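You operate a simulated robot arm through the tools that you are given. There is no shell and no other tool.

Carry out the task below with a simulated robot arm. There is one attempt and no reset: what you move stays moved.

## Task
Brake the turntable, swap its plain stack for the silver one, free the brake, set WINDER BAND to teal.
Fine: the banded plain stack on the turntable goes on the narrow dark mat; the third stack and the PULL screw stay.

The check looks at the end state, three seconds after you hand in, the way a careful person would. Anything else that was tipped, shoved, dropped, spilled or broken makes it a failure.

## Robot
A 6-joint arm with a two-finger parallel gripper, fixed in place. Base frame: the origin is at the foot of the arm, x ahead of it, y to its left, z up. Lengths are in mm, angles in rad, forces in N, time in s.
With the tool pointing down near the work surface it reaches from about 240 to 640 mm from the base axis. Its first joint turns from -1.152 to 1.152 rad. Payload 2.7 kg.
The TCP is the grasp point between the finger pads, 23 mm short of the fingertips. In the tool frame z runs along the fingers and y along their closing line. The gripper opens to 94 mm. The fingers are 38 mm wide and 10 mm thick; the gripper's body (54 by 96 mm) begins 39 mm behind the TCP.
Orientation is that of the tool frame in the base frame, as a unit quaternion [x, y, z, w]. With the fingers straight down and closing along the base's y, the tool's x points along the base's -x, its y along +y and its z along -z.

## Interface
- The arm moves only by the tool move_arm. Its argument "targets" is a list of rows, each a list of 6 numbers: the shift along the tool's x, y, z in mm, then the turn, a rotation vector about the tool's x, y, z in rad. In form: [[x, y, z, wx, wy, wz], ...]. A call has 1 to 20 rows; each row shifts and turns the commanded pose from where the row before left it, along the tool's axes as they then stand. "fingers" is the opening in per cent of the stroke, from 0 (shut) to 100 (fully open), set as the call begins (left out, the last holds). Each row takes 0.2 s and may step no farther than 50 mm and 0.15 rad from the row before; otherwise, or with a gripper value out of range, the whole call is refused. Where a pose cannot be reached the arm comes as near as it can. A force on the tool above 40 N (or 10 N above the force at the start of the call, whichever is more), or a blocked arm, ends the call early, and 0.2 s more pass. The fingers move at their own pace (about 45 mm/s each) and stop on an object; they squeeze with about 34 N. The grip force told is the motor's: it shows also when the fingers shut on nothing. Time passes only in rows, and 0.2 s behind the last, so rows that do not move let the fingers close. It gives the time, the measured TCP pose, the force on the tool (base axes), the opening and the grip force at its end, in the units of the frame above (readings bear some noise), with the torque about the TCP (base axes, N m) and any sound that the robot's microphone picked up.
- Cameras (640 x 400 px; columns grow to the right, rows downward): "scene" is fixed at [67.5, -422, 1421.2]; the picture's right is [0.85, -0.53, 0.00], its down [-0.23, -0.37, -0.90] and it looks along [0.48, 0.77, -0.43] (base axes); focal length 336 px, centre (320, 200). "wrist" rides on the gripper at [87, 16, -75] in the tool frame; the picture's right is [-0.18, 0.98, 0.00], its down [-0.58, -0.11, -0.81] and it looks along [-0.79, -0.15, 0.59] (tool axes); focal length 243 px, centre (320, 200). There is no depth. A picture from a camera that has moved, and an enlarged one, comes with that camera's place and axes in the base frame and with its lens.
- get_image(camera): a new picture of that camera. No time passes.
- enlarge(camera, box): a new picture of the part [left, top, right, bottom] of that camera's present view, enlarged. No time passes.
- hand_in(): hands the job in; it is judged then, once.

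Places have to be worked out from the pictures, the camera data and where the tool is seen. Open the gripper and draw the arm clear of the work before you hand the job in, unless the task says otherwise.

The tools are called after "Request:" by a JSON object that holds its "fn" and its "kwargs". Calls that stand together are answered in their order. move_arm: Moves the arm, as the interface text tells. Its arguments: {"type":"object","properties":{"targets":{"type":"array"},"fingers":{"type":"number"}},"required":["targets"]} The other tools are called the same way: get_image (camera) takes a picture; enlarge (camera, box) takes an enlarged picture of a part of a camera's view; hand_in () hands the job in.

At the start:

```text
time: 0.0
tool_pos: [316.2, 273.3, 1196.8]
orientation: [-0.001, 1.0, 0.001, 0.0]
ft_force: [0.1, -0.4, 0.1]
torque: [0.02, -0.03, -0.01]
opening: 94.0
finger_force: 0.0
```

scene: 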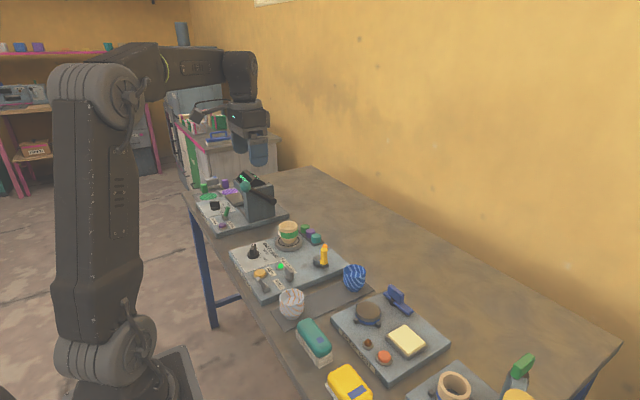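
wrist: 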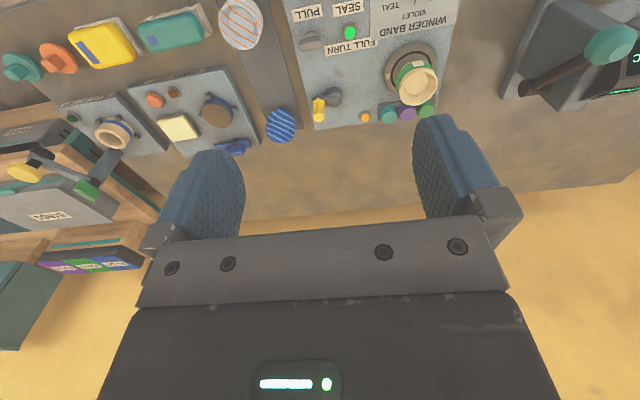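

I start by looking closer at the work area from both cameras before I move anything.

Request:
{"fn": "enlarge", "kwargs": {"camera": "scene", "box": [220, 210, 380, 310]}}

Request:
{"fn": "enlarge", "kwargs": {"camera": "wrist", "box": [200, 0, 460, 160]}}

Request:
{"fn": "enlarge", "kwargs": {"camera": "scene", "box": [180, 160, 320, 250]}}

Request:
{"fn": "enlarge", "kwargs": {"camera": "scene", "box": [260, 260, 500, 400]}}

```text
4.00 times, centred on (300, 260) of scene
camera zoom: at [67.5, -422.0, 1421.2], right [0.85, -0.53, 0.0], down [-0.23, -0.37, -0.9], along [0.48, 0.77, -0.43], focal length 1346 px, centre (400, -40)
```

zoom: 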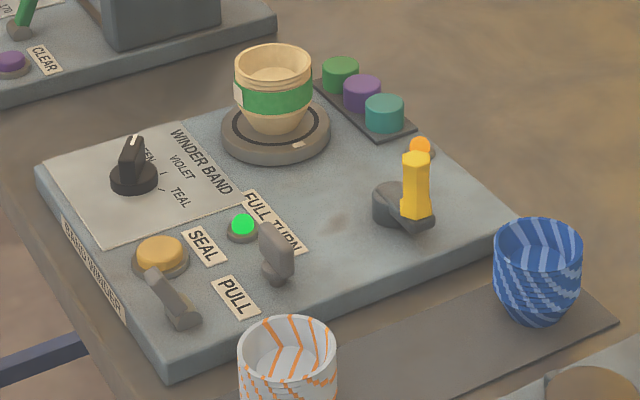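

```text
2.46 times, centred on (330, 80) of wrist
camera zoom: at [230.9, 289.9, 1272.6], right [0.18, 0.98, 0.0], down [0.58, -0.11, 0.81], along [0.79, -0.15, -0.59], focal length 597 px, centre (295, 495)
```

zoom: 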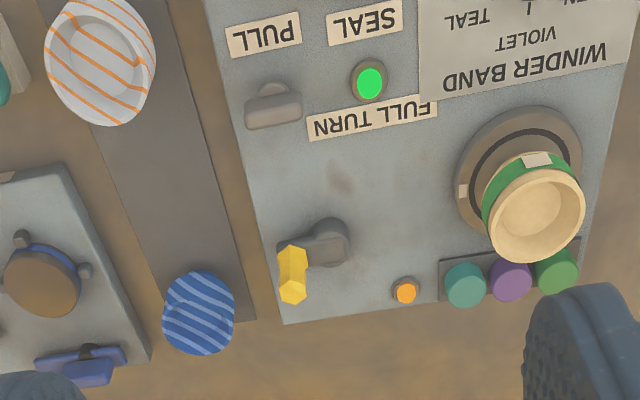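

```text
4.44 times, centred on (250, 205) of scene
camera zoom: at [67.5, -422.0, 1421.2], right [0.85, -0.53, 0.0], down [-0.23, -0.37, -0.9], along [0.48, 0.77, -0.43], focal length 1495 px, centre (631, 178)
```

zoom: 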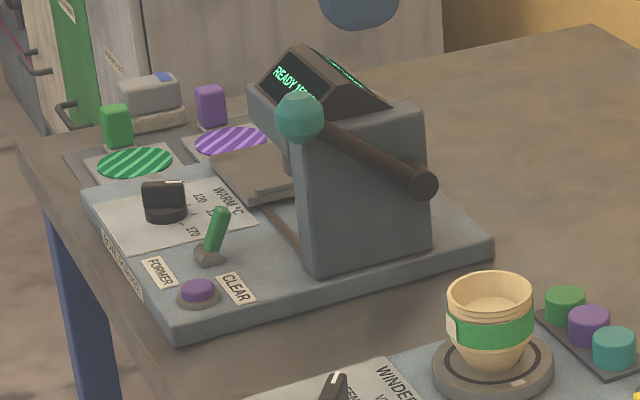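

```text
2.67 times, centred on (380, 330) of scene
camera zoom: at [67.5, -422.0, 1421.2], right [0.85, -0.53, 0.0], down [-0.23, -0.37, -0.9], along [0.48, 0.77, -0.43], focal length 897 px, centre (160, -147)
```

zoom: 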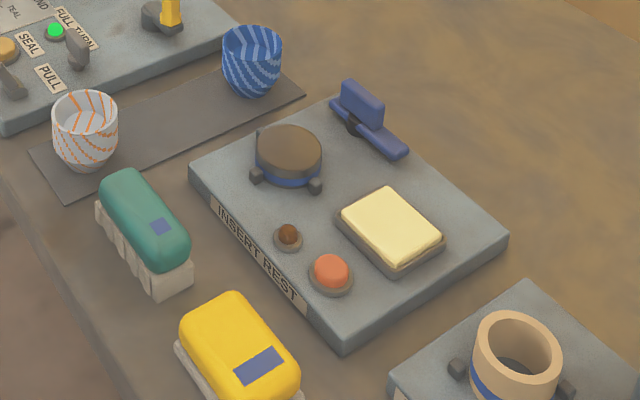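

The panel in the middle is the winder: cream stack with the green band on the turntable, a yellow handle, a grey PULL wing screw, an amber button and the WINDER BAND knob. The silver (orange-striped) stack and the blue stack stand on the narrow dark mat. I descend partway and tilt the tool so the wrist camera looks down on the panel.

Request:
{"fn": "move_arm", "kwargs": {"targets": [[0, 0, 50, 0, 0, 0], [0, 0, 50, 0, 0, 0], [0, 0, 50, 0, 0, 0], [20, 20, 0, 0, 0.15, 0], [20, 20, 0, 0, 0.15, 0], [0, 20, 0, 0, 0.15, 0]]}}

Request:
{"fn": "get_image", "kwargs": {"camera": "wrist"}}

Request:
{"fn": "get_image", "kwargs": {"camera": "scene"}}

```text
time: 1.4
tool_pos: [277.4, 335.7, 1050.3]
orientation: [-0.001, 0.975, 0.001, -0.224]
ft_force: [0.1, -0.5, 0.7]
torque: [0.02, -0.01, -0.02]
opening: 94.1
finger_force: 0.1
```

```text
taken
camera wrist: at [231.1, 350.5, 1155.4], right [0.16, 0.98, -0.08], down [0.88, -0.11, 0.47], along [0.46, -0.15, -0.88], focal length 243 px, centre (320, 200)
```

wrist: 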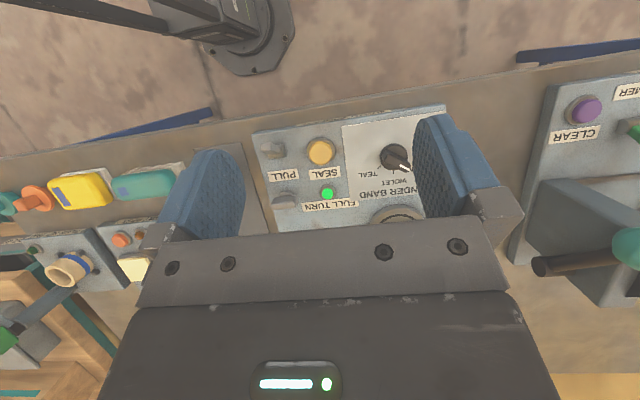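

```text
taken
```

scene: 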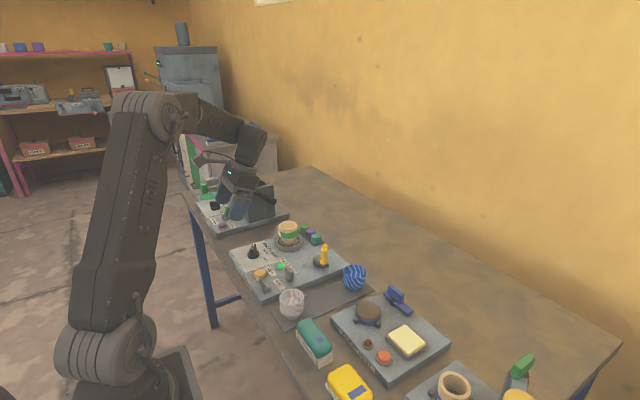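

The labels seem to sit behind their controls as seen from the robot. I enlarge the knob and the small controls to read them.

Request:
{"fn": "enlarge", "kwargs": {"camera": "wrist", "box": [240, 100, 440, 225]}}

Request:
{"fn": "enlarge", "kwargs": {"camera": "scene", "box": [230, 230, 310, 280]}}

Request:
{"fn": "enlarge", "kwargs": {"camera": "scene", "box": [255, 250, 345, 306]}}

```text
3.20 times, centred on (340, 162) of wrist
camera zoom: at [231.1, 350.5, 1155.4], right [0.16, 0.98, -0.08], down [0.88, -0.11, 0.47], along [0.46, -0.15, -0.88], focal length 776 px, centre (256, 320)
```

zoom: 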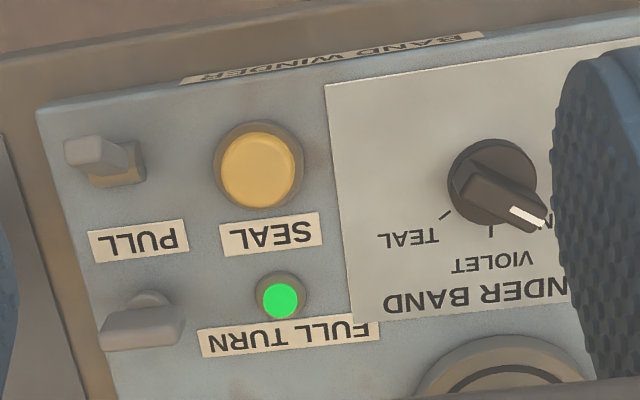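

```text
8.00 times, centred on (270, 255) of scene
camera zoom: at [67.4, -422.0, 1421.2], right [0.85, -0.53, 0.0], down [-0.23, -0.37, -0.9], along [0.48, 0.77, -0.43], focal length 2691 px, centre (720, -240)
```

zoom: 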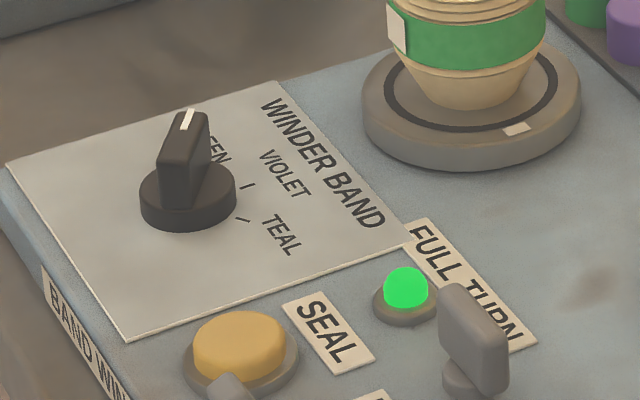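

```text
7.11 times, centred on (300, 278) of scene
camera zoom: at [67.4, -422.0, 1421.2], right [0.85, -0.53, 0.0], down [-0.23, -0.37, -0.9], along [0.48, 0.77, -0.43], focal length 2392 px, centre (462, -355)
```

zoom: 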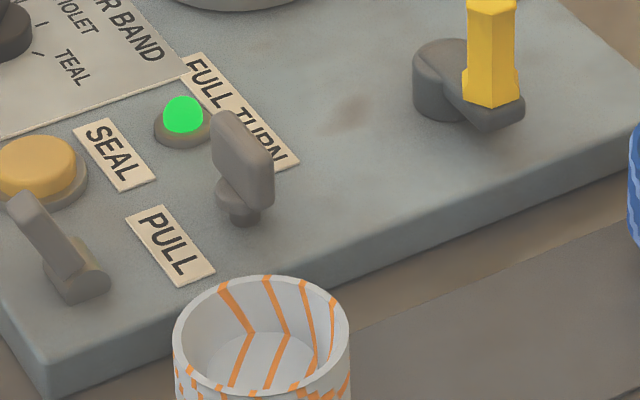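

The knob points at GREEN; PULL's label lies between a grey wing screw and a grey lever at the front corner. I look closer at the lever, the yellow handle and the orange lamp to tell which one is the brake.

Request:
{"fn": "enlarge", "kwargs": {"camera": "scene", "box": [305, 235, 345, 275]}}

Request:
{"fn": "enlarge", "kwargs": {"camera": "scene", "box": [250, 262, 300, 296]}}

Request:
{"fn": "enlarge", "kwargs": {"camera": "scene", "box": [270, 215, 330, 255]}}

```text
10.00 times, centred on (325, 255) of scene
camera zoom: at [67.4, -422.0, 1421.2], right [0.85, -0.53, 0.0], down [-0.23, -0.37, -0.9], along [0.48, 0.77, -0.43], focal length 3364 px, centre (270, -350)
```

zoom: 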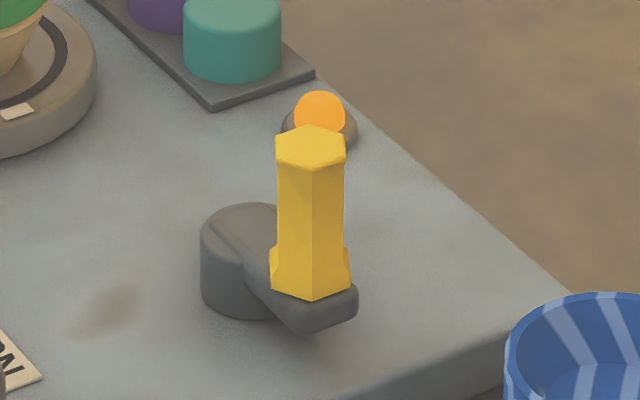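

```text
11.76 times, centred on (275, 279) of scene
camera zoom: at [67.4, -422.0, 1421.2], right [0.85, -0.53, 0.0], down [-0.23, -0.37, -0.9], along [0.48, 0.77, -0.43], focal length 3958 px, centre (849, -729)
```

zoom: 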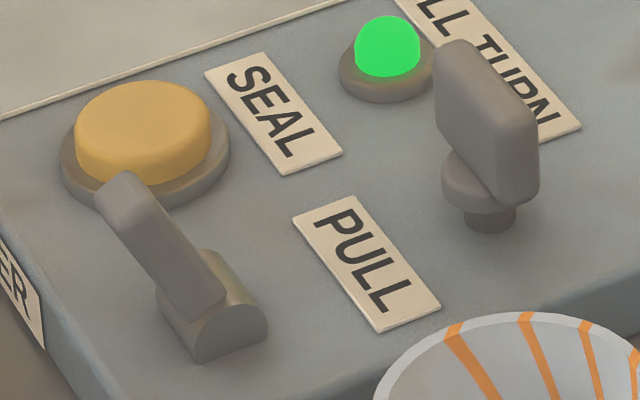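

```text
10.00 times, centred on (300, 235) of scene
camera zoom: at [67.4, -422.0, 1421.2], right [0.85, -0.53, 0.0], down [-0.23, -0.37, -0.9], along [0.48, 0.77, -0.43], focal length 3364 px, centre (520, -150)
```

zoom: 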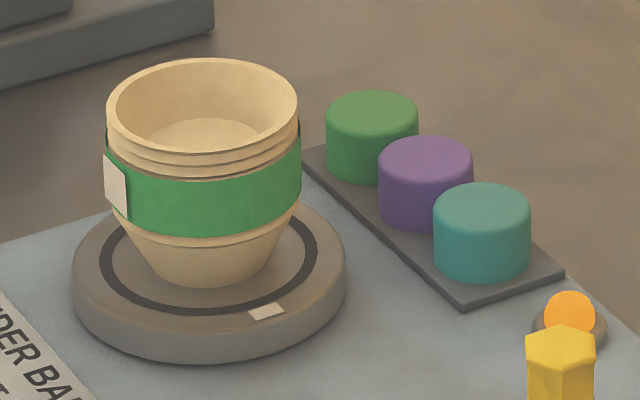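

The front-corner part is a paddle lever on a hinge block, and the yellow part is a crank on a hub with an orange lamp beside it. I bring the wrist camera closer to the back of the panel for a second viewpoint.

Request:
{"fn": "move_arm", "kwargs": {"targets": [[0, -30, 30, 0, -0.15, 0], [0, -30, 30, 0, -0.15, 0], [0, 0, 40, 0, -0.15, 0], [0, 0, 20, 0, 0, 0]]}}

Request:
{"fn": "get_image", "kwargs": {"camera": "wrist"}}

Request:
{"fn": "enlarge", "kwargs": {"camera": "wrist", "box": [200, 0, 460, 160]}}

```text
time: 2.4
tool_pos: [249.8, 274.7, 936.7]
orientation: [0.0, 1.0, 0.0, 0.001]
ft_force: [0.4, -0.8, -0.5]
torque: [-0.03, -0.01, 0.01]
opening: 93.7
finger_force: 0.2
```

```text
taken
camera wrist: at [163.5, 289.9, 1010.9], right [0.18, 0.98, 0.0], down [0.58, -0.11, 0.81], along [0.79, -0.15, -0.59], focal length 243 px, centre (320, 200)
```

wrist: 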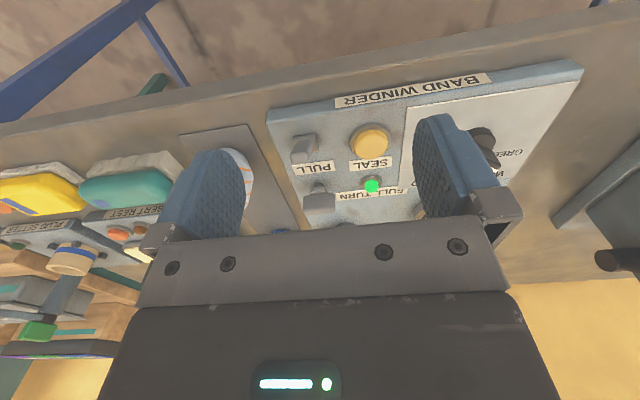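

```text
2.46 times, centred on (330, 80) of wrist
camera zoom: at [163.5, 289.9, 1010.9], right [0.18, 0.98, 0.0], down [0.58, -0.11, 0.81], along [0.79, -0.15, -0.59], focal length 597 px, centre (295, 495)
```

zoom: 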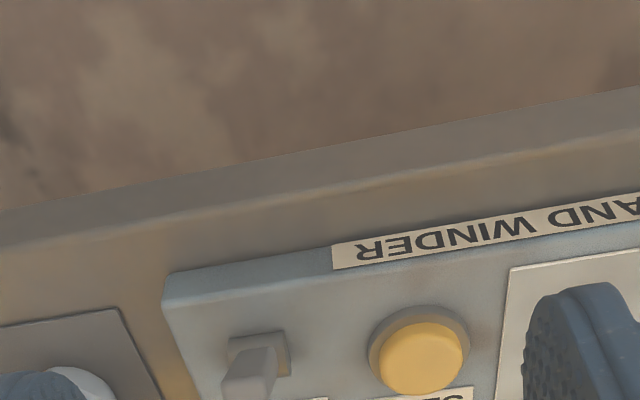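

The panel edge runs along base y at about x=294, and triangulating the amber button gives about (329, 309, 826). I lower a little with the front-corner lever framed between the fingers to see its shape and tilt.

Request:
{"fn": "move_arm", "kwargs": {"targets": [[0, -20, 0, 0, 0, 0], [10, 0, 20, 0, 0, 0]]}}

Request:
{"fn": "enlarge", "kwargs": {"camera": "wrist", "box": [200, 60, 440, 240]}}

Request:
{"fn": "get_image", "kwargs": {"camera": "wrist"}}

Request:
{"fn": "enlarge", "kwargs": {"camera": "scene", "box": [240, 225, 380, 325]}}

```text
time: 3.0
tool_pos: [240.4, 255.1, 915.5]
orientation: [-0.001, 1.0, 0.002, 0.002]
ft_force: [-0.5, -0.7, -0.5]
torque: [0.01, 0.01, -0.02]
opening: 94.1
finger_force: 0.1
```

```text
2.22 times, centred on (320, 150) of wrist
camera zoom: at [153.3, 270.1, 991.6], right [0.18, 0.98, 0.0], down [0.58, -0.11, 0.81], along [0.79, -0.15, -0.59], focal length 539 px, centre (320, 311)
```

zoom: 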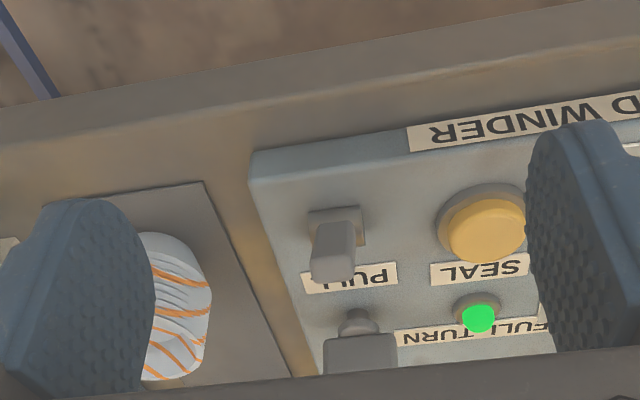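

```text
taken
camera wrist: at [153.3, 270.1, 991.6], right [0.18, 0.98, 0.0], down [0.58, -0.11, 0.81], along [0.79, -0.15, -0.59], focal length 243 px, centre (320, 200)
```

wrist: 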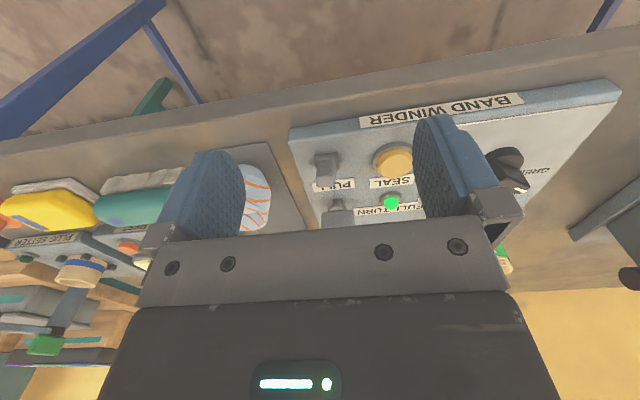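

```text
4.00 times, centred on (310, 275) of scene
camera zoom: at [67.5, -422.0, 1421.2], right [0.85, -0.53, 0.0], down [-0.23, -0.37, -0.9], along [0.48, 0.77, -0.43], focal length 1346 px, centre (360, -100)
```

zoom: 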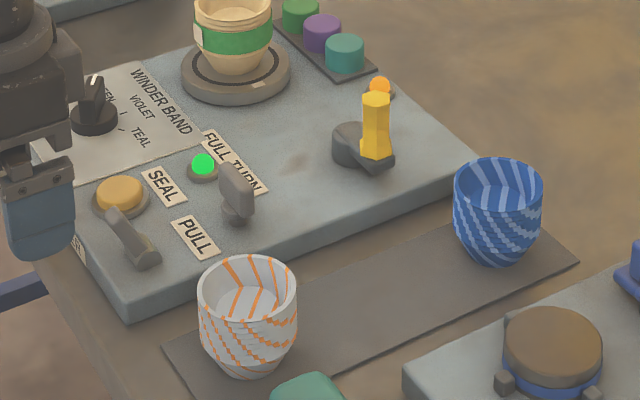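

The lever's hinge is near (321, 248, 820) with its tip leaning toward the robot at about (300, 248, 861), about 65 mm clear of the wing screw. It is the likeliest brake, so I shut the fingers and lower in front of it (robot side) to push it over.

Request:
{"fn": "move_arm", "kwargs": {"targets": [[0, -3, 15, 0, 0, 0], [0, -3, 15, 0, 0, 0], [0, 0, 15, 0, 0, 0], [0, 0, 12, 0, 0, 0], [0, 0, 0, 0, 0, 0], [0, 0, 0, 0, 0, 0]], "fingers": 0}}

Request:
{"fn": "get_image", "kwargs": {"camera": "wrist"}}

Request:
{"fn": "enlarge", "kwargs": {"camera": "scene", "box": [230, 235, 310, 315]}}

```text
time: 4.4
tool_pos: [241.2, 249.1, 857.9]
orientation: [-0.001, 1.0, 0.001, 0.001]
ft_force: [0.0, -0.7, 0.8]
torque: [-0.01, 0.01, -0.02]
opening: 0.0
finger_force: 33.4
```

```text
taken
camera wrist: at [153.6, 264.4, 932.7], right [0.18, 0.98, 0.0], down [0.58, -0.11, 0.81], along [0.79, -0.15, -0.59], focal length 243 px, centre (320, 200)
```

wrist: 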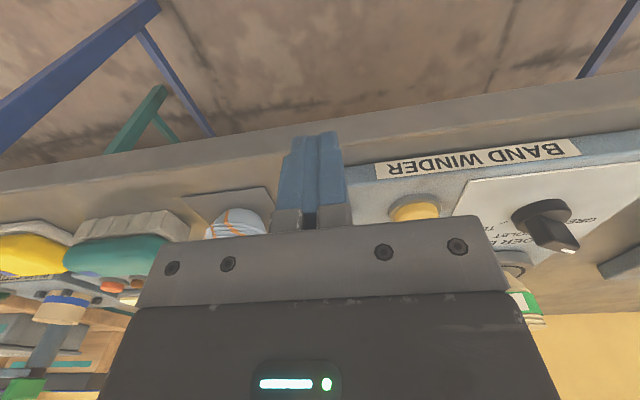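

```text
5.00 times, centred on (270, 275) of scene
camera zoom: at [67.5, -422.0, 1421.2], right [0.85, -0.53, 0.0], down [-0.23, -0.37, -0.9], along [0.48, 0.77, -0.43], focal length 1682 px, centre (570, -175)
```

zoom: 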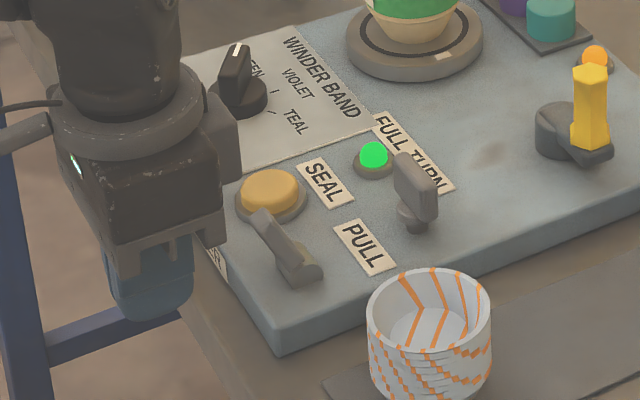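

The closed fingers stand in line with the lever, tips around z=835. I advance in +x in small steps so the finger edge pushes the lever over.

Request:
{"fn": "move_arm", "kwargs": {"targets": [[-20, 0, 0, 0, 0, 0], [-5, 0, 0, 0, 0, 0], [-5, 0, 0, 0, 0, 0], [-5, 0, 0, 0, 0, 0], [-5, 0, 0, 0, 0, 0], [-5, 0, 0, 0, 0, 0]]}}

Request:
{"fn": "enlarge", "kwargs": {"camera": "scene", "box": [230, 235, 330, 300]}}

```text
time: 5.8
tool_pos: [284.8, 249.0, 858.8]
orientation: [-0.001, 1.0, 0.001, 0.0]
ft_force: [-0.7, 0.5, 0.6]
torque: [0.02, 0.0, -0.09]
opening: 0.0
finger_force: 34.2
```

```text
6.15 times, centred on (280, 268) of scene
camera zoom: at [67.4, -422.0, 1421.2], right [0.85, -0.53, 0.0], down [-0.23, -0.37, -0.9], along [0.48, 0.77, -0.43], focal length 2070 px, centre (566, -215)
```

zoom: 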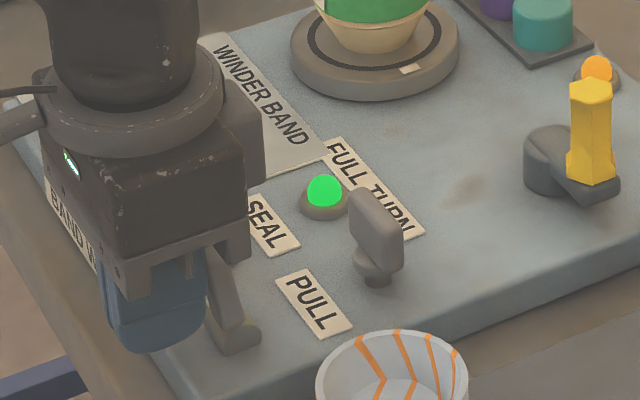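

The finger edge is right at the lever and forces are still tiny. I keep pushing in 4–5 mm steps.

Request:
{"fn": "move_arm", "kwargs": {"targets": [[-4, 0, 0, 0, 0, 0], [-4, 0, 0, 0, 0, 0], [-4, 0, 0, 0, 0, 0], [-4, 0, 0, 0, 0, 0]]}}

Request:
{"fn": "enlarge", "kwargs": {"camera": "scene", "box": [230, 235, 330, 300]}}

```text
time: 6.9
tool_pos: [296.7, 250.2, 859.1]
orientation: [-0.001, 1.0, -0.001, -0.003]
ft_force: [-7.5, 0.5, 7.0]
torque: [0.04, 0.07, -0.02]
opening: 0.2
finger_force: 34.0
heard: click
stopped in row 4: the force on the tool passed its limit at 43 N (the readings are from after the stop); the commanded pose is now the measured one
```

```text
6.15 times, centred on (280, 268) of scene
camera zoom: at [67.2, -422.1, 1421.2], right [0.85, -0.53, 0.0], down [-0.23, -0.37, -0.9], along [0.48, 0.77, -0.43], focal length 2070 px, centre (566, -215)
```

zoom: 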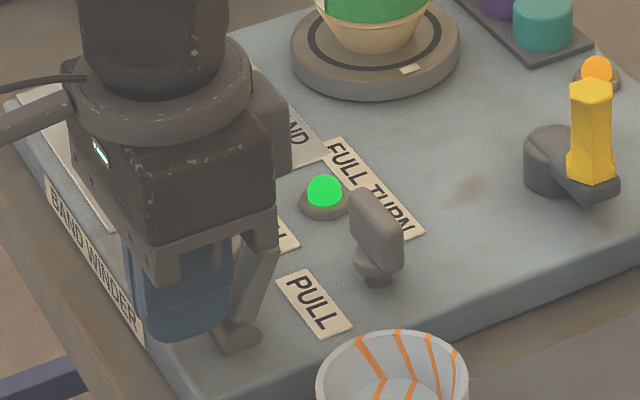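

A click was heard and the lever now leans away from the robot; the stop was its end stop. I back off and compare the lamps and turntable with before.

Request:
{"fn": "move_arm", "kwargs": {"targets": [[20, 0, 0, 0, 0, 0], [20, 0, 0, 0, 0, 0], [20, 0, -30, 0, 0, 0]]}}

Request:
{"fn": "enlarge", "kwargs": {"camera": "scene", "box": [220, 210, 380, 310]}}

Request:
{"fn": "enlarge", "kwargs": {"camera": "scene", "box": [270, 215, 330, 255]}}

Request:
{"fn": "enlarge", "kwargs": {"camera": "scene", "box": [250, 262, 300, 296]}}

```text
time: 7.7
tool_pos: [236.9, 250.8, 890.3]
orientation: [0.0, 1.0, 0.0, -0.003]
ft_force: [0.4, -0.3, -0.5]
torque: [0.02, 0.02, -0.04]
opening: 0.0
finger_force: 34.4
```

```text
4.00 times, centred on (300, 260) of scene
camera zoom: at [67.5, -422.0, 1421.2], right [0.85, -0.53, 0.0], down [-0.23, -0.37, -0.9], along [0.48, 0.77, -0.43], focal length 1346 px, centre (400, -40)
```

zoom: 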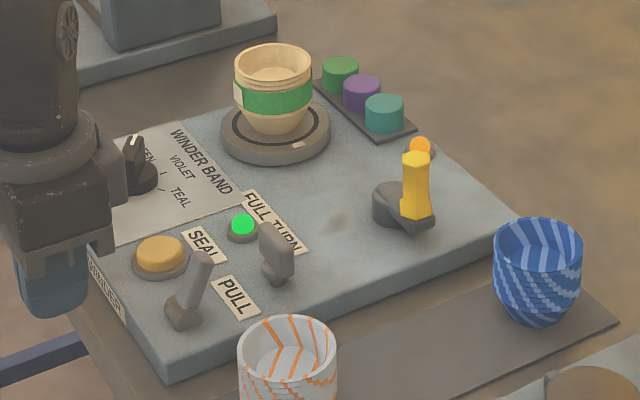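

```text
10.00 times, centred on (300, 235) of scene
camera zoom: at [67.5, -422.0, 1421.2], right [0.85, -0.53, 0.0], down [-0.23, -0.37, -0.9], along [0.48, 0.77, -0.43], focal length 3364 px, centre (520, -150)
```

zoom: 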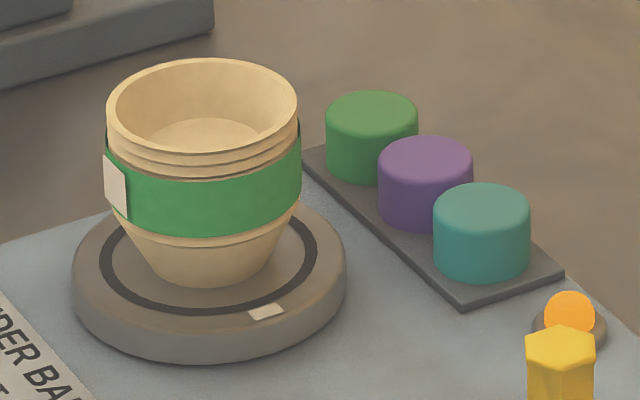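

```text
11.76 times, centred on (275, 279) of scene
camera zoom: at [67.5, -422.0, 1421.2], right [0.85, -0.53, 0.0], down [-0.23, -0.37, -0.9], along [0.48, 0.77, -0.43], focal length 3958 px, centre (849, -729)
```

zoom: 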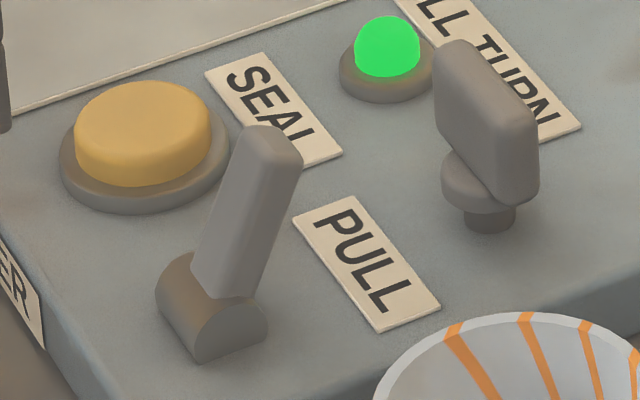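

The lever is thrown over, lamps and turntable are unchanged, and the lever clicked like a detent. I now lift, open the fingers and go look at the turntable from close by.

Request:
{"fn": "move_arm", "kwargs": {"targets": [[0, 0, -40, 0, 0, 0], [0, 0, -40, 0, 0, 0], [-30, 45, 0, 0, 0, 0], [-30, 45, 0, 0, 0, 0], [-30, 45, 0, 0, 0, 0], [-30, 45, 0, 0, 0, 0], [0, 0, 30, 0, 0, 0]], "fingers": 100}}

Request:
{"fn": "get_image", "kwargs": {"camera": "wrist"}}

Request:
{"fn": "enlarge", "kwargs": {"camera": "wrist", "box": [200, 60, 440, 240]}}

Request:
{"fn": "enlarge", "kwargs": {"camera": "scene", "box": [220, 190, 380, 290]}}

```text
refused: row 3 steps farther than a row can; nothing moved
```

```text
taken
camera wrist: at [150.7, 265.5, 964.3], right [0.18, 0.98, 0.0], down [0.59, -0.11, 0.8], along [0.79, -0.15, -0.6], focal length 243 px, centre (320, 200)
```

wrist: 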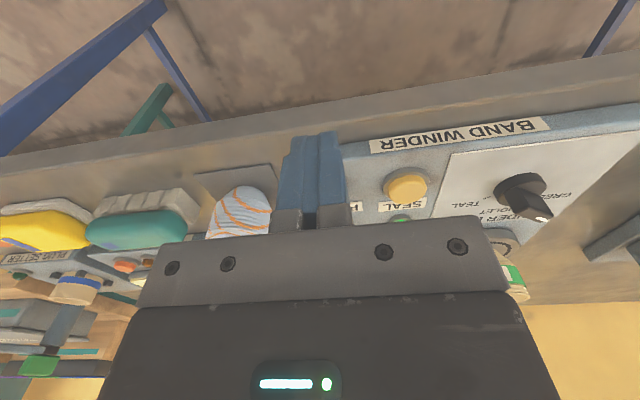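

```text
2.22 times, centred on (320, 150) of wrist
camera zoom: at [150.7, 265.5, 964.3], right [0.18, 0.98, 0.0], down [0.59, -0.11, 0.8], along [0.79, -0.15, -0.6], focal length 539 px, centre (320, 311)
```

zoom: 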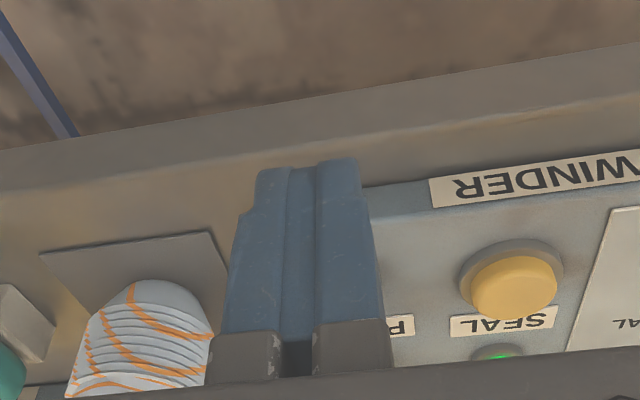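

```text
4.00 times, centred on (300, 240) of scene
camera zoom: at [67.5, -422.0, 1421.2], right [0.85, -0.53, 0.0], down [-0.23, -0.37, -0.9], along [0.48, 0.77, -0.43], focal length 1346 px, centre (400, 40)
```

zoom: 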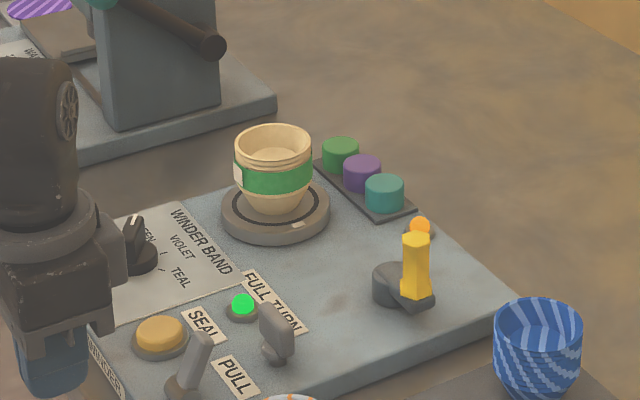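

The diagonal step was too long, so nothing moved; I resend the same lift and traverse with shorter steps.

Request:
{"fn": "move_arm", "kwargs": {"targets": [[0, 0, -40, 0, 0, 0], [0, 0, -40, 0, 0, 0], [-28, 38, 0, 0, 0, 0], [-28, 38, 0, 0, 0, 0], [-28, 38, 0, 0, 0, 0], [-28, 38, 0, 0, 0, 0], [-5, 30, 0, 0, 0, 0], [0, 0, 30, 0, 0, 0]], "fingers": 100}}

Request:
{"fn": "get_image", "kwargs": {"camera": "wrist"}}

Request:
{"fn": "enlarge", "kwargs": {"camera": "wrist", "box": [200, 60, 440, 240]}}

Request:
{"fn": "enlarge", "kwargs": {"camera": "scene", "box": [220, 190, 380, 290]}}

```text
time: 9.5
tool_pos: [353.9, 432.0, 938.3]
orientation: [-0.002, 1.0, 0.0, -0.002]
ft_force: [-0.5, -0.4, -0.1]
torque: [0.0, -0.04, -0.02]
opening: 94.1
finger_force: 0.2
```

```text
taken
camera wrist: at [268.2, 447.4, 1013.3], right [0.18, 0.98, 0.0], down [0.59, -0.11, 0.8], along [0.79, -0.15, -0.6], focal length 243 px, centre (320, 200)
```

wrist: 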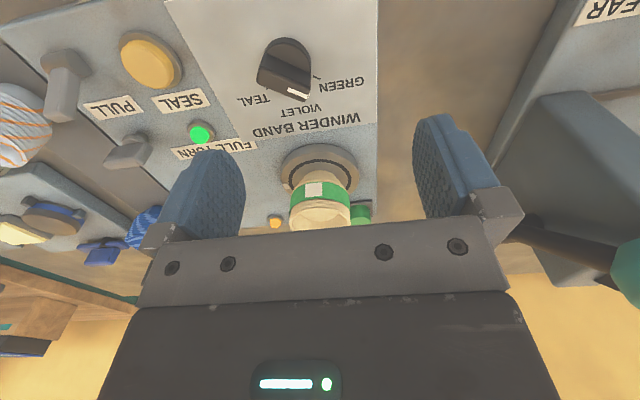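

```text
2.22 times, centred on (320, 150) of wrist
camera zoom: at [268.2, 447.4, 1013.3], right [0.18, 0.98, 0.0], down [0.59, -0.11, 0.8], along [0.79, -0.15, -0.6], focal length 539 px, centre (320, 311)
```

zoom: 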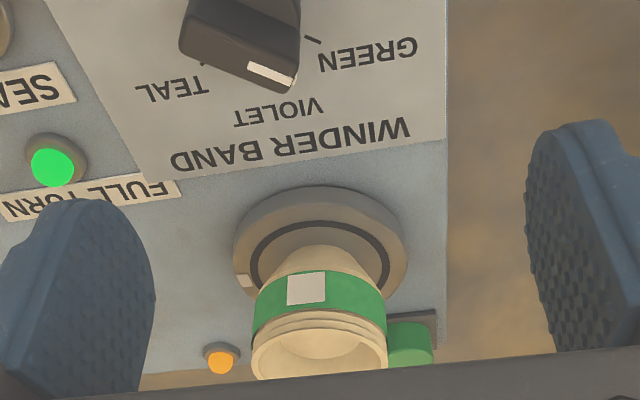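

```text
4.00 times, centred on (300, 240) of scene
camera zoom: at [67.5, -422.0, 1421.2], right [0.85, -0.53, 0.0], down [-0.23, -0.37, -0.9], along [0.48, 0.77, -0.43], focal length 1346 px, centre (400, 40)
```

zoom: 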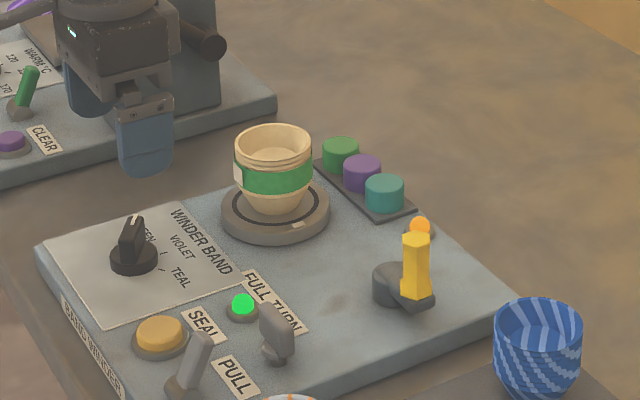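

The cup stack sits centred on the turntable, straight ahead of the camera column. I rise 150 mm for a second vantage point, so I can triangulate the turntable height and distance accurately.

Request:
{"fn": "move_arm", "kwargs": {"targets": [[0, 0, -50, 0, 0, 0], [0, 0, -50, 0, 0, 0], [0, 0, -50, 0, 0, 0], [0, 0, 0, 0, 0, 0]]}}

Request:
{"fn": "enlarge", "kwargs": {"camera": "wrist", "box": [240, 20, 400, 140]}}

Request:
{"fn": "get_image", "kwargs": {"camera": "wrist"}}

```text
time: 10.5
tool_pos: [357.2, 432.3, 1090.7]
orientation: [-0.001, 1.0, 0.0, -0.002]
ft_force: [-0.9, 0.5, -1.3]
torque: [0.03, 0.0, -0.03]
opening: 94.1
finger_force: 0.1
```

```text
3.33 times, centred on (320, 80) of wrist
camera zoom: at [269.8, 447.4, 1165.9], right [0.18, 0.98, 0.0], down [0.59, -0.11, 0.8], along [0.79, -0.15, -0.6], focal length 809 px, centre (320, 600)
```

zoom: 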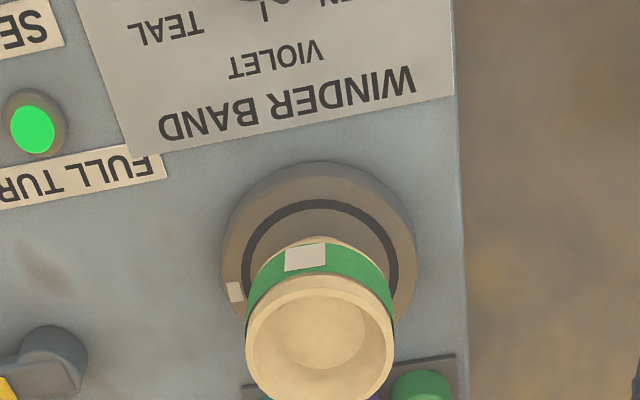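

```text
taken
camera wrist: at [269.8, 447.4, 1165.9], right [0.18, 0.98, 0.0], down [0.59, -0.11, 0.8], along [0.79, -0.15, -0.6], focal length 243 px, centre (320, 200)
```

wrist: 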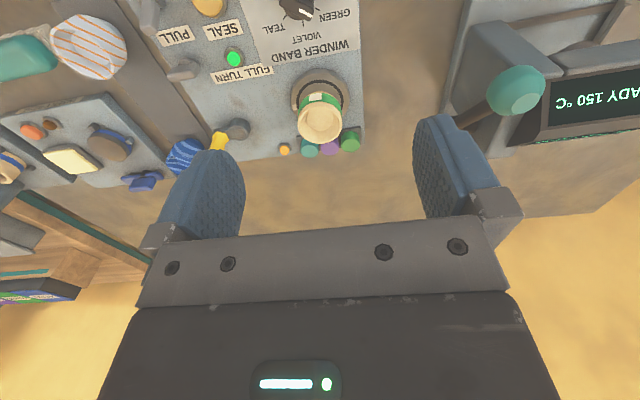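

Triangulation puts the turntable centre at about (471.5, 410, 837), the stack's rim about 61 mm wide at z≈888, and the stack centred on it. I move over the stack, stop with the fingertips above the rim, and check the alignment.

Request:
{"fn": "move_arm", "kwargs": {"targets": [[-28.6, -5.5, 38.5, 0, 0, 0], [-28.6, -5.5, 38.5, 0, 0, 0], [-28.6, -5.5, 38.5, 0, 0, 0], [-28.6, -5.5, 38.5, 0, 0, 0], [0, 0, 0, 0, 0, 0], [0, 0, 0, 0, 0, 0]]}}

Request:
{"fn": "get_image", "kwargs": {"camera": "wrist"}}

Request:
{"fn": "enlarge", "kwargs": {"camera": "wrist", "box": [220, 70, 420, 220]}}

Request:
{"fn": "enlarge", "kwargs": {"camera": "scene", "box": [220, 170, 380, 270]}}

```text
time: 11.9
tool_pos: [469.0, 412.5, 933.6]
orientation: [-0.001, 1.0, 0.001, -0.002]
ft_force: [-1.0, 0.1, -0.2]
torque: [0.01, 0.01, 0.0]
opening: 94.2
finger_force: 0.1
```

```text
taken
camera wrist: at [382.8, 427.4, 1008.7], right [0.18, 0.98, 0.0], down [0.59, -0.11, 0.8], along [0.79, -0.15, -0.6], focal length 243 px, centre (320, 200)
```

wrist: 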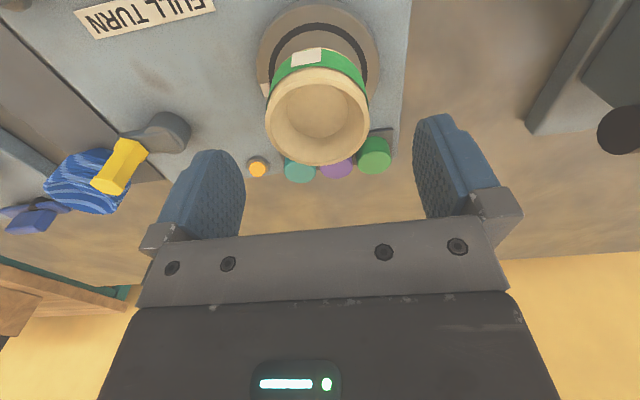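

```text
2.67 times, centred on (320, 145) of wrist
camera zoom: at [382.8, 427.4, 1008.7], right [0.18, 0.98, 0.0], down [0.59, -0.11, 0.8], along [0.79, -0.15, -0.6], focal length 647 px, centre (320, 347)
```

zoom: 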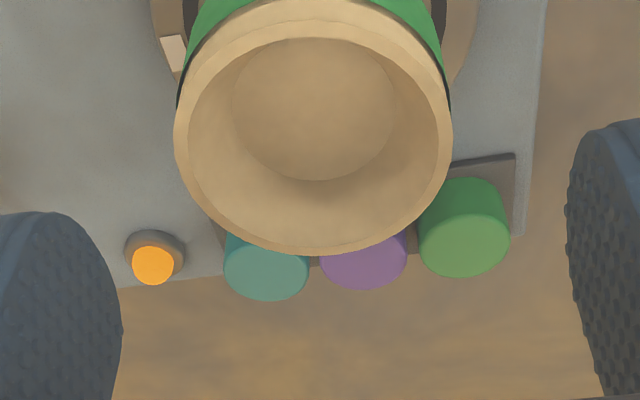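

```text
4.00 times, centred on (300, 220) of scene
camera zoom: at [67.5, -422.0, 1421.2], right [0.85, -0.53, 0.0], down [-0.23, -0.37, -0.9], along [0.48, 0.77, -0.43], focal length 1346 px, centre (400, 120)
```

zoom: 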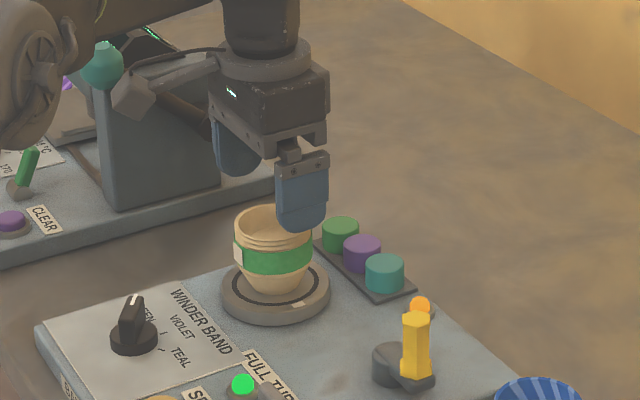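

The stack is about 1 mm to the −y side of the finger midline; rim about 60 mm wide, so both fingers clear it by 16 mm. I shift 1 mm and descend to TCP z≈866, fingertips about 6 mm above the turntable.

Request:
{"fn": "move_arm", "kwargs": {"targets": [[0, -1, 20, 0, 0, 0], [0, 0, 20, 0, 0, 0], [0, 0, 15, 0, 0, 0], [0, 0, 12, 0, 0, 0], [0, 0, 0, 0, 0, 0]]}}

Request:
{"fn": "get_image", "kwargs": {"camera": "wrist"}}

Request:
{"fn": "enlarge", "kwargs": {"camera": "scene", "box": [260, 195, 340, 255]}}

```text
time: 13.1
tool_pos: [470.3, 410.4, 866.1]
orientation: [-0.001, 1.0, 0.001, -0.003]
ft_force: [-0.1, -0.3, 0.3]
torque: [-0.02, 0.01, -0.01]
opening: 93.9
finger_force: 0.0
```

```text
taken
camera wrist: at [383.2, 425.7, 942.1], right [0.18, 0.98, 0.0], down [0.59, -0.11, 0.8], along [0.79, -0.15, -0.6], focal length 243 px, centre (320, 200)
```

wrist: 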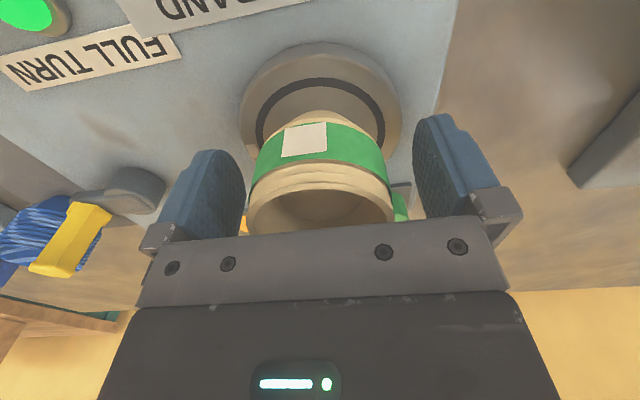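

```text
6.67 times, centred on (300, 225) of scene
camera zoom: at [67.5, -422.0, 1421.2], right [0.85, -0.53, 0.0], down [-0.23, -0.37, -0.9], along [0.48, 0.77, -0.43], focal length 2243 px, centre (453, 33)
```

zoom: 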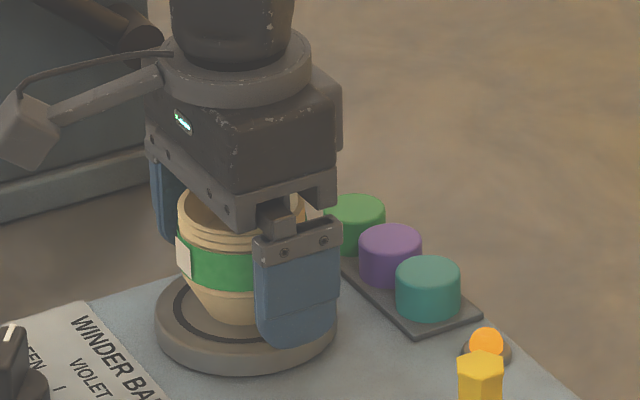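

The stack is centred between the fingers, with the white tag facing away from the pads. I close on it and wait.

Request:
{"fn": "move_arm", "kwargs": {"targets": [[0, 0, 0, 0, 0, 0], [0, 0, 0, 0, 0, 0], [0, 0, 0, 0, 0, 0], [0, 0, 0, 0, 0, 0]], "fingers": 45}}

Request:
{"fn": "get_image", "kwargs": {"camera": "wrist"}}

Request:
{"fn": "enlarge", "kwargs": {"camera": "scene", "box": [260, 195, 340, 255]}}

```text
time: 14.1
tool_pos: [469.5, 411.2, 867.0]
orientation: [-0.001, 1.0, 0.0, -0.003]
ft_force: [-0.6, -0.5, 0.0]
torque: [0.03, -0.02, -0.03]
opening: 59.3
finger_force: 33.9
```

```text
taken
camera wrist: at [383.2, 425.7, 942.4], right [0.18, 0.98, 0.0], down [0.59, -0.11, 0.8], along [0.79, -0.15, -0.6], focal length 243 px, centre (320, 200)
```

wrist: 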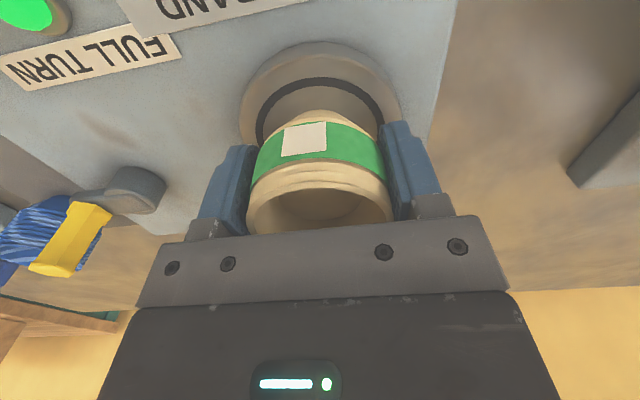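

```text
6.67 times, centred on (300, 225) of scene
camera zoom: at [67.5, -422.0, 1421.2], right [0.85, -0.53, 0.0], down [-0.23, -0.37, -0.9], along [0.48, 0.77, -0.43], focal length 2243 px, centre (453, 33)
```

zoom: 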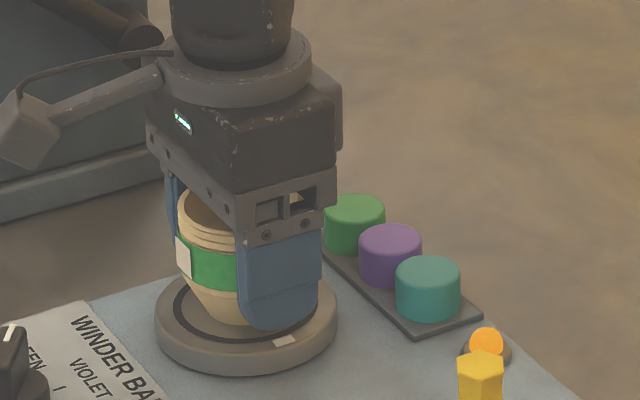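

Gripped at 59.3 mm with 34 N and nothing moved. Before lifting I test the brake reversibly: press lightly, twist the held stack 0.05 rad and see whether the turntable's white mark follows.

Request:
{"fn": "enlarge", "kwargs": {"camera": "scene", "box": [276, 228, 308, 248]}}

Request:
{"fn": "move_arm", "kwargs": {"targets": [[0, 0, 1, 0, 0, 0], [0, 0, 0, 0, 0, 0.025], [0, 0, 0, 0, 0, 0.025], [0, 0, 0, 0, 0, 0]]}}

Request:
{"fn": "enlarge", "kwargs": {"camera": "scene", "box": [276, 228, 308, 248]}}

```text
16.00 times, centred on (292, 238) of scene
camera zoom: at [67.5, -422.0, 1421.2], right [0.85, -0.53, 0.0], down [-0.23, -0.37, -0.9], along [0.48, 0.77, -0.43], focal length 5382 px, centre (768, -408)
```

zoom: 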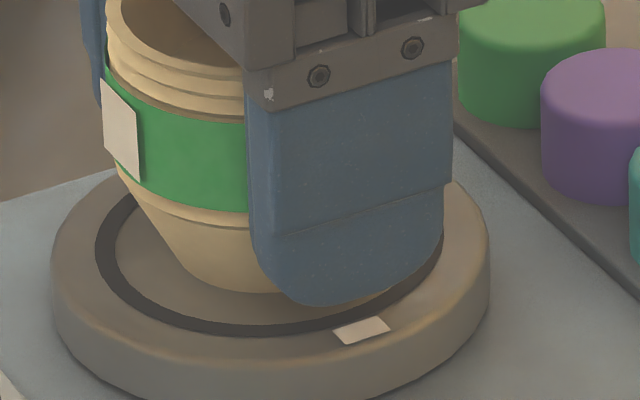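

```text
time: 15.1
tool_pos: [468.9, 410.0, 866.5]
orientation: [0.025, 1.0, 0.001, 0.0]
ft_force: [3.2, -0.1, 11.2]
torque: [-0.13, 0.06, 0.0]
opening: 59.3
finger_force: 34.4
```

```text
16.00 times, centred on (292, 238) of scene
camera zoom: at [67.4, -422.2, 1421.1], right [0.85, -0.53, 0.0], down [-0.23, -0.37, -0.9], along [0.48, 0.77, -0.43], focal length 5382 px, centre (768, -408)
```

zoom: 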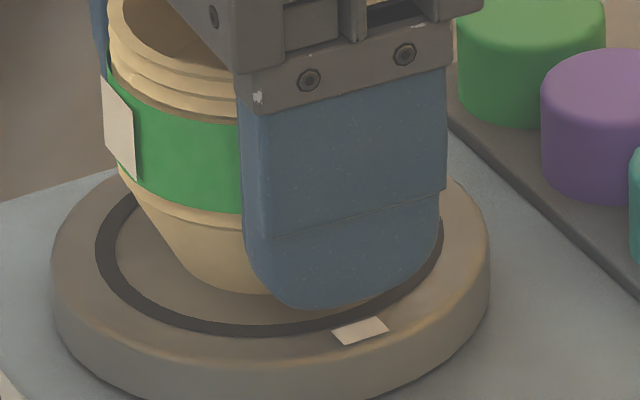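

The mark stayed put while the stack turned about 3° (it would have moved about 11 px if it followed), so the brake holds. I undo the twist and the press, then compare again.

Request:
{"fn": "move_arm", "kwargs": {"targets": [[0, 0, 0, 0, 0, -0.025], [0, 0, 0, 0, 0, -0.025], [0, 0, -1.5, 0, 0, 0], [0, 0, 0, 0, 0, 0]]}}

Request:
{"fn": "enlarge", "kwargs": {"camera": "scene", "box": [276, 228, 308, 248]}}

```text
time: 16.1
tool_pos: [468.6, 409.6, 866.6]
orientation: [0.0, 1.0, 0.0, -0.002]
ft_force: [-0.6, 7.6, 6.3]
torque: [0.2, -0.1, 0.1]
opening: 59.3
finger_force: 33.8
```

```text
16.00 times, centred on (292, 238) of scene
camera zoom: at [67.3, -422.0, 1421.2], right [0.85, -0.53, 0.0], down [-0.23, -0.37, -0.9], along [0.48, 0.77, -0.43], focal length 5382 px, centre (768, -408)
```

zoom: 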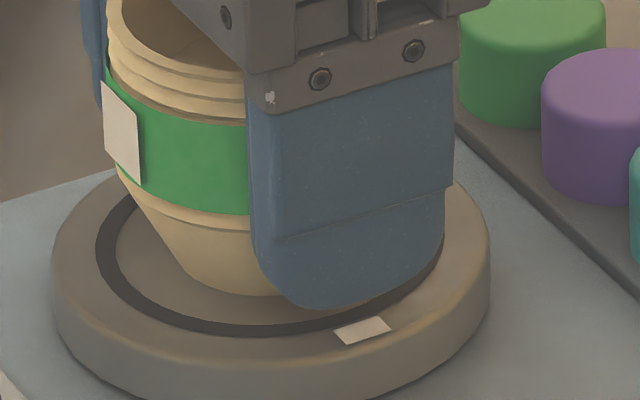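

The mark is back exactly at its starting place, so the turntable is braked. Now I lift the stack straight up, slowly at first.

Request:
{"fn": "move_arm", "kwargs": {"targets": [[0, 0, -4, 0, 0, 0], [0, 0, -6, 0, 0, 0], [0, 0, -20, 0, 0, 0], [0, 0, -30, 0, 0, 0], [0, 0, -30, 0, 0, 0], [0, 0, -20, 0, 0, 0], [0, 0, 0, 0, 0, 0]]}}

Request:
{"fn": "get_image", "kwargs": {"camera": "wrist"}}

Request:
{"fn": "enlarge", "kwargs": {"camera": "scene", "box": [240, 165, 360, 255]}}

Request:
{"fn": "get_image", "kwargs": {"camera": "scene"}}

```text
time: 17.7
tool_pos: [471.1, 408.1, 976.8]
orientation: [0.0, 1.0, 0.001, -0.003]
ft_force: [-0.1, -0.1, -1.1]
torque: [0.03, 0.0, 0.03]
opening: 59.3
finger_force: 34.2
```

```text
taken
camera wrist: at [384.8, 424.0, 1053.0], right [0.18, 0.98, 0.0], down [0.59, -0.11, 0.8], along [0.79, -0.15, -0.6], focal length 243 px, centre (320, 200)
```

wrist: 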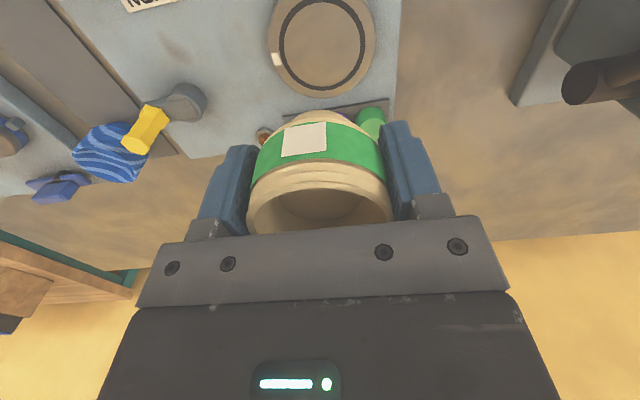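

```text
4.44 times, centred on (300, 210) of scene
camera zoom: at [67.5, -422.0, 1421.2], right [0.85, -0.53, 0.0], down [-0.23, -0.37, -0.9], along [0.48, 0.77, -0.43], focal length 1495 px, centre (409, 156)
```

zoom: 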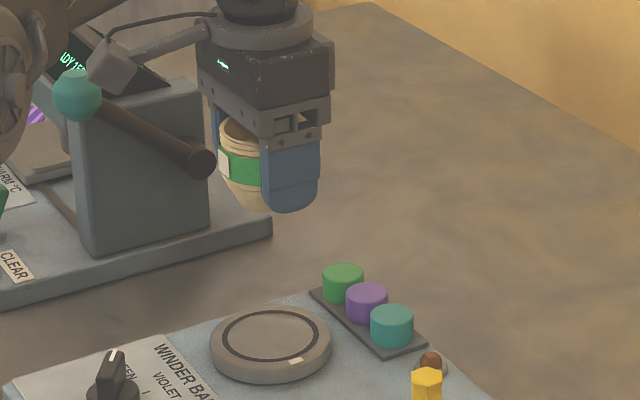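

```text
taken
```

scene: 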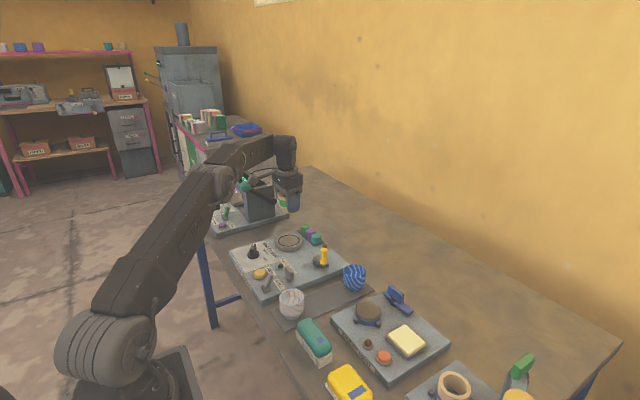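

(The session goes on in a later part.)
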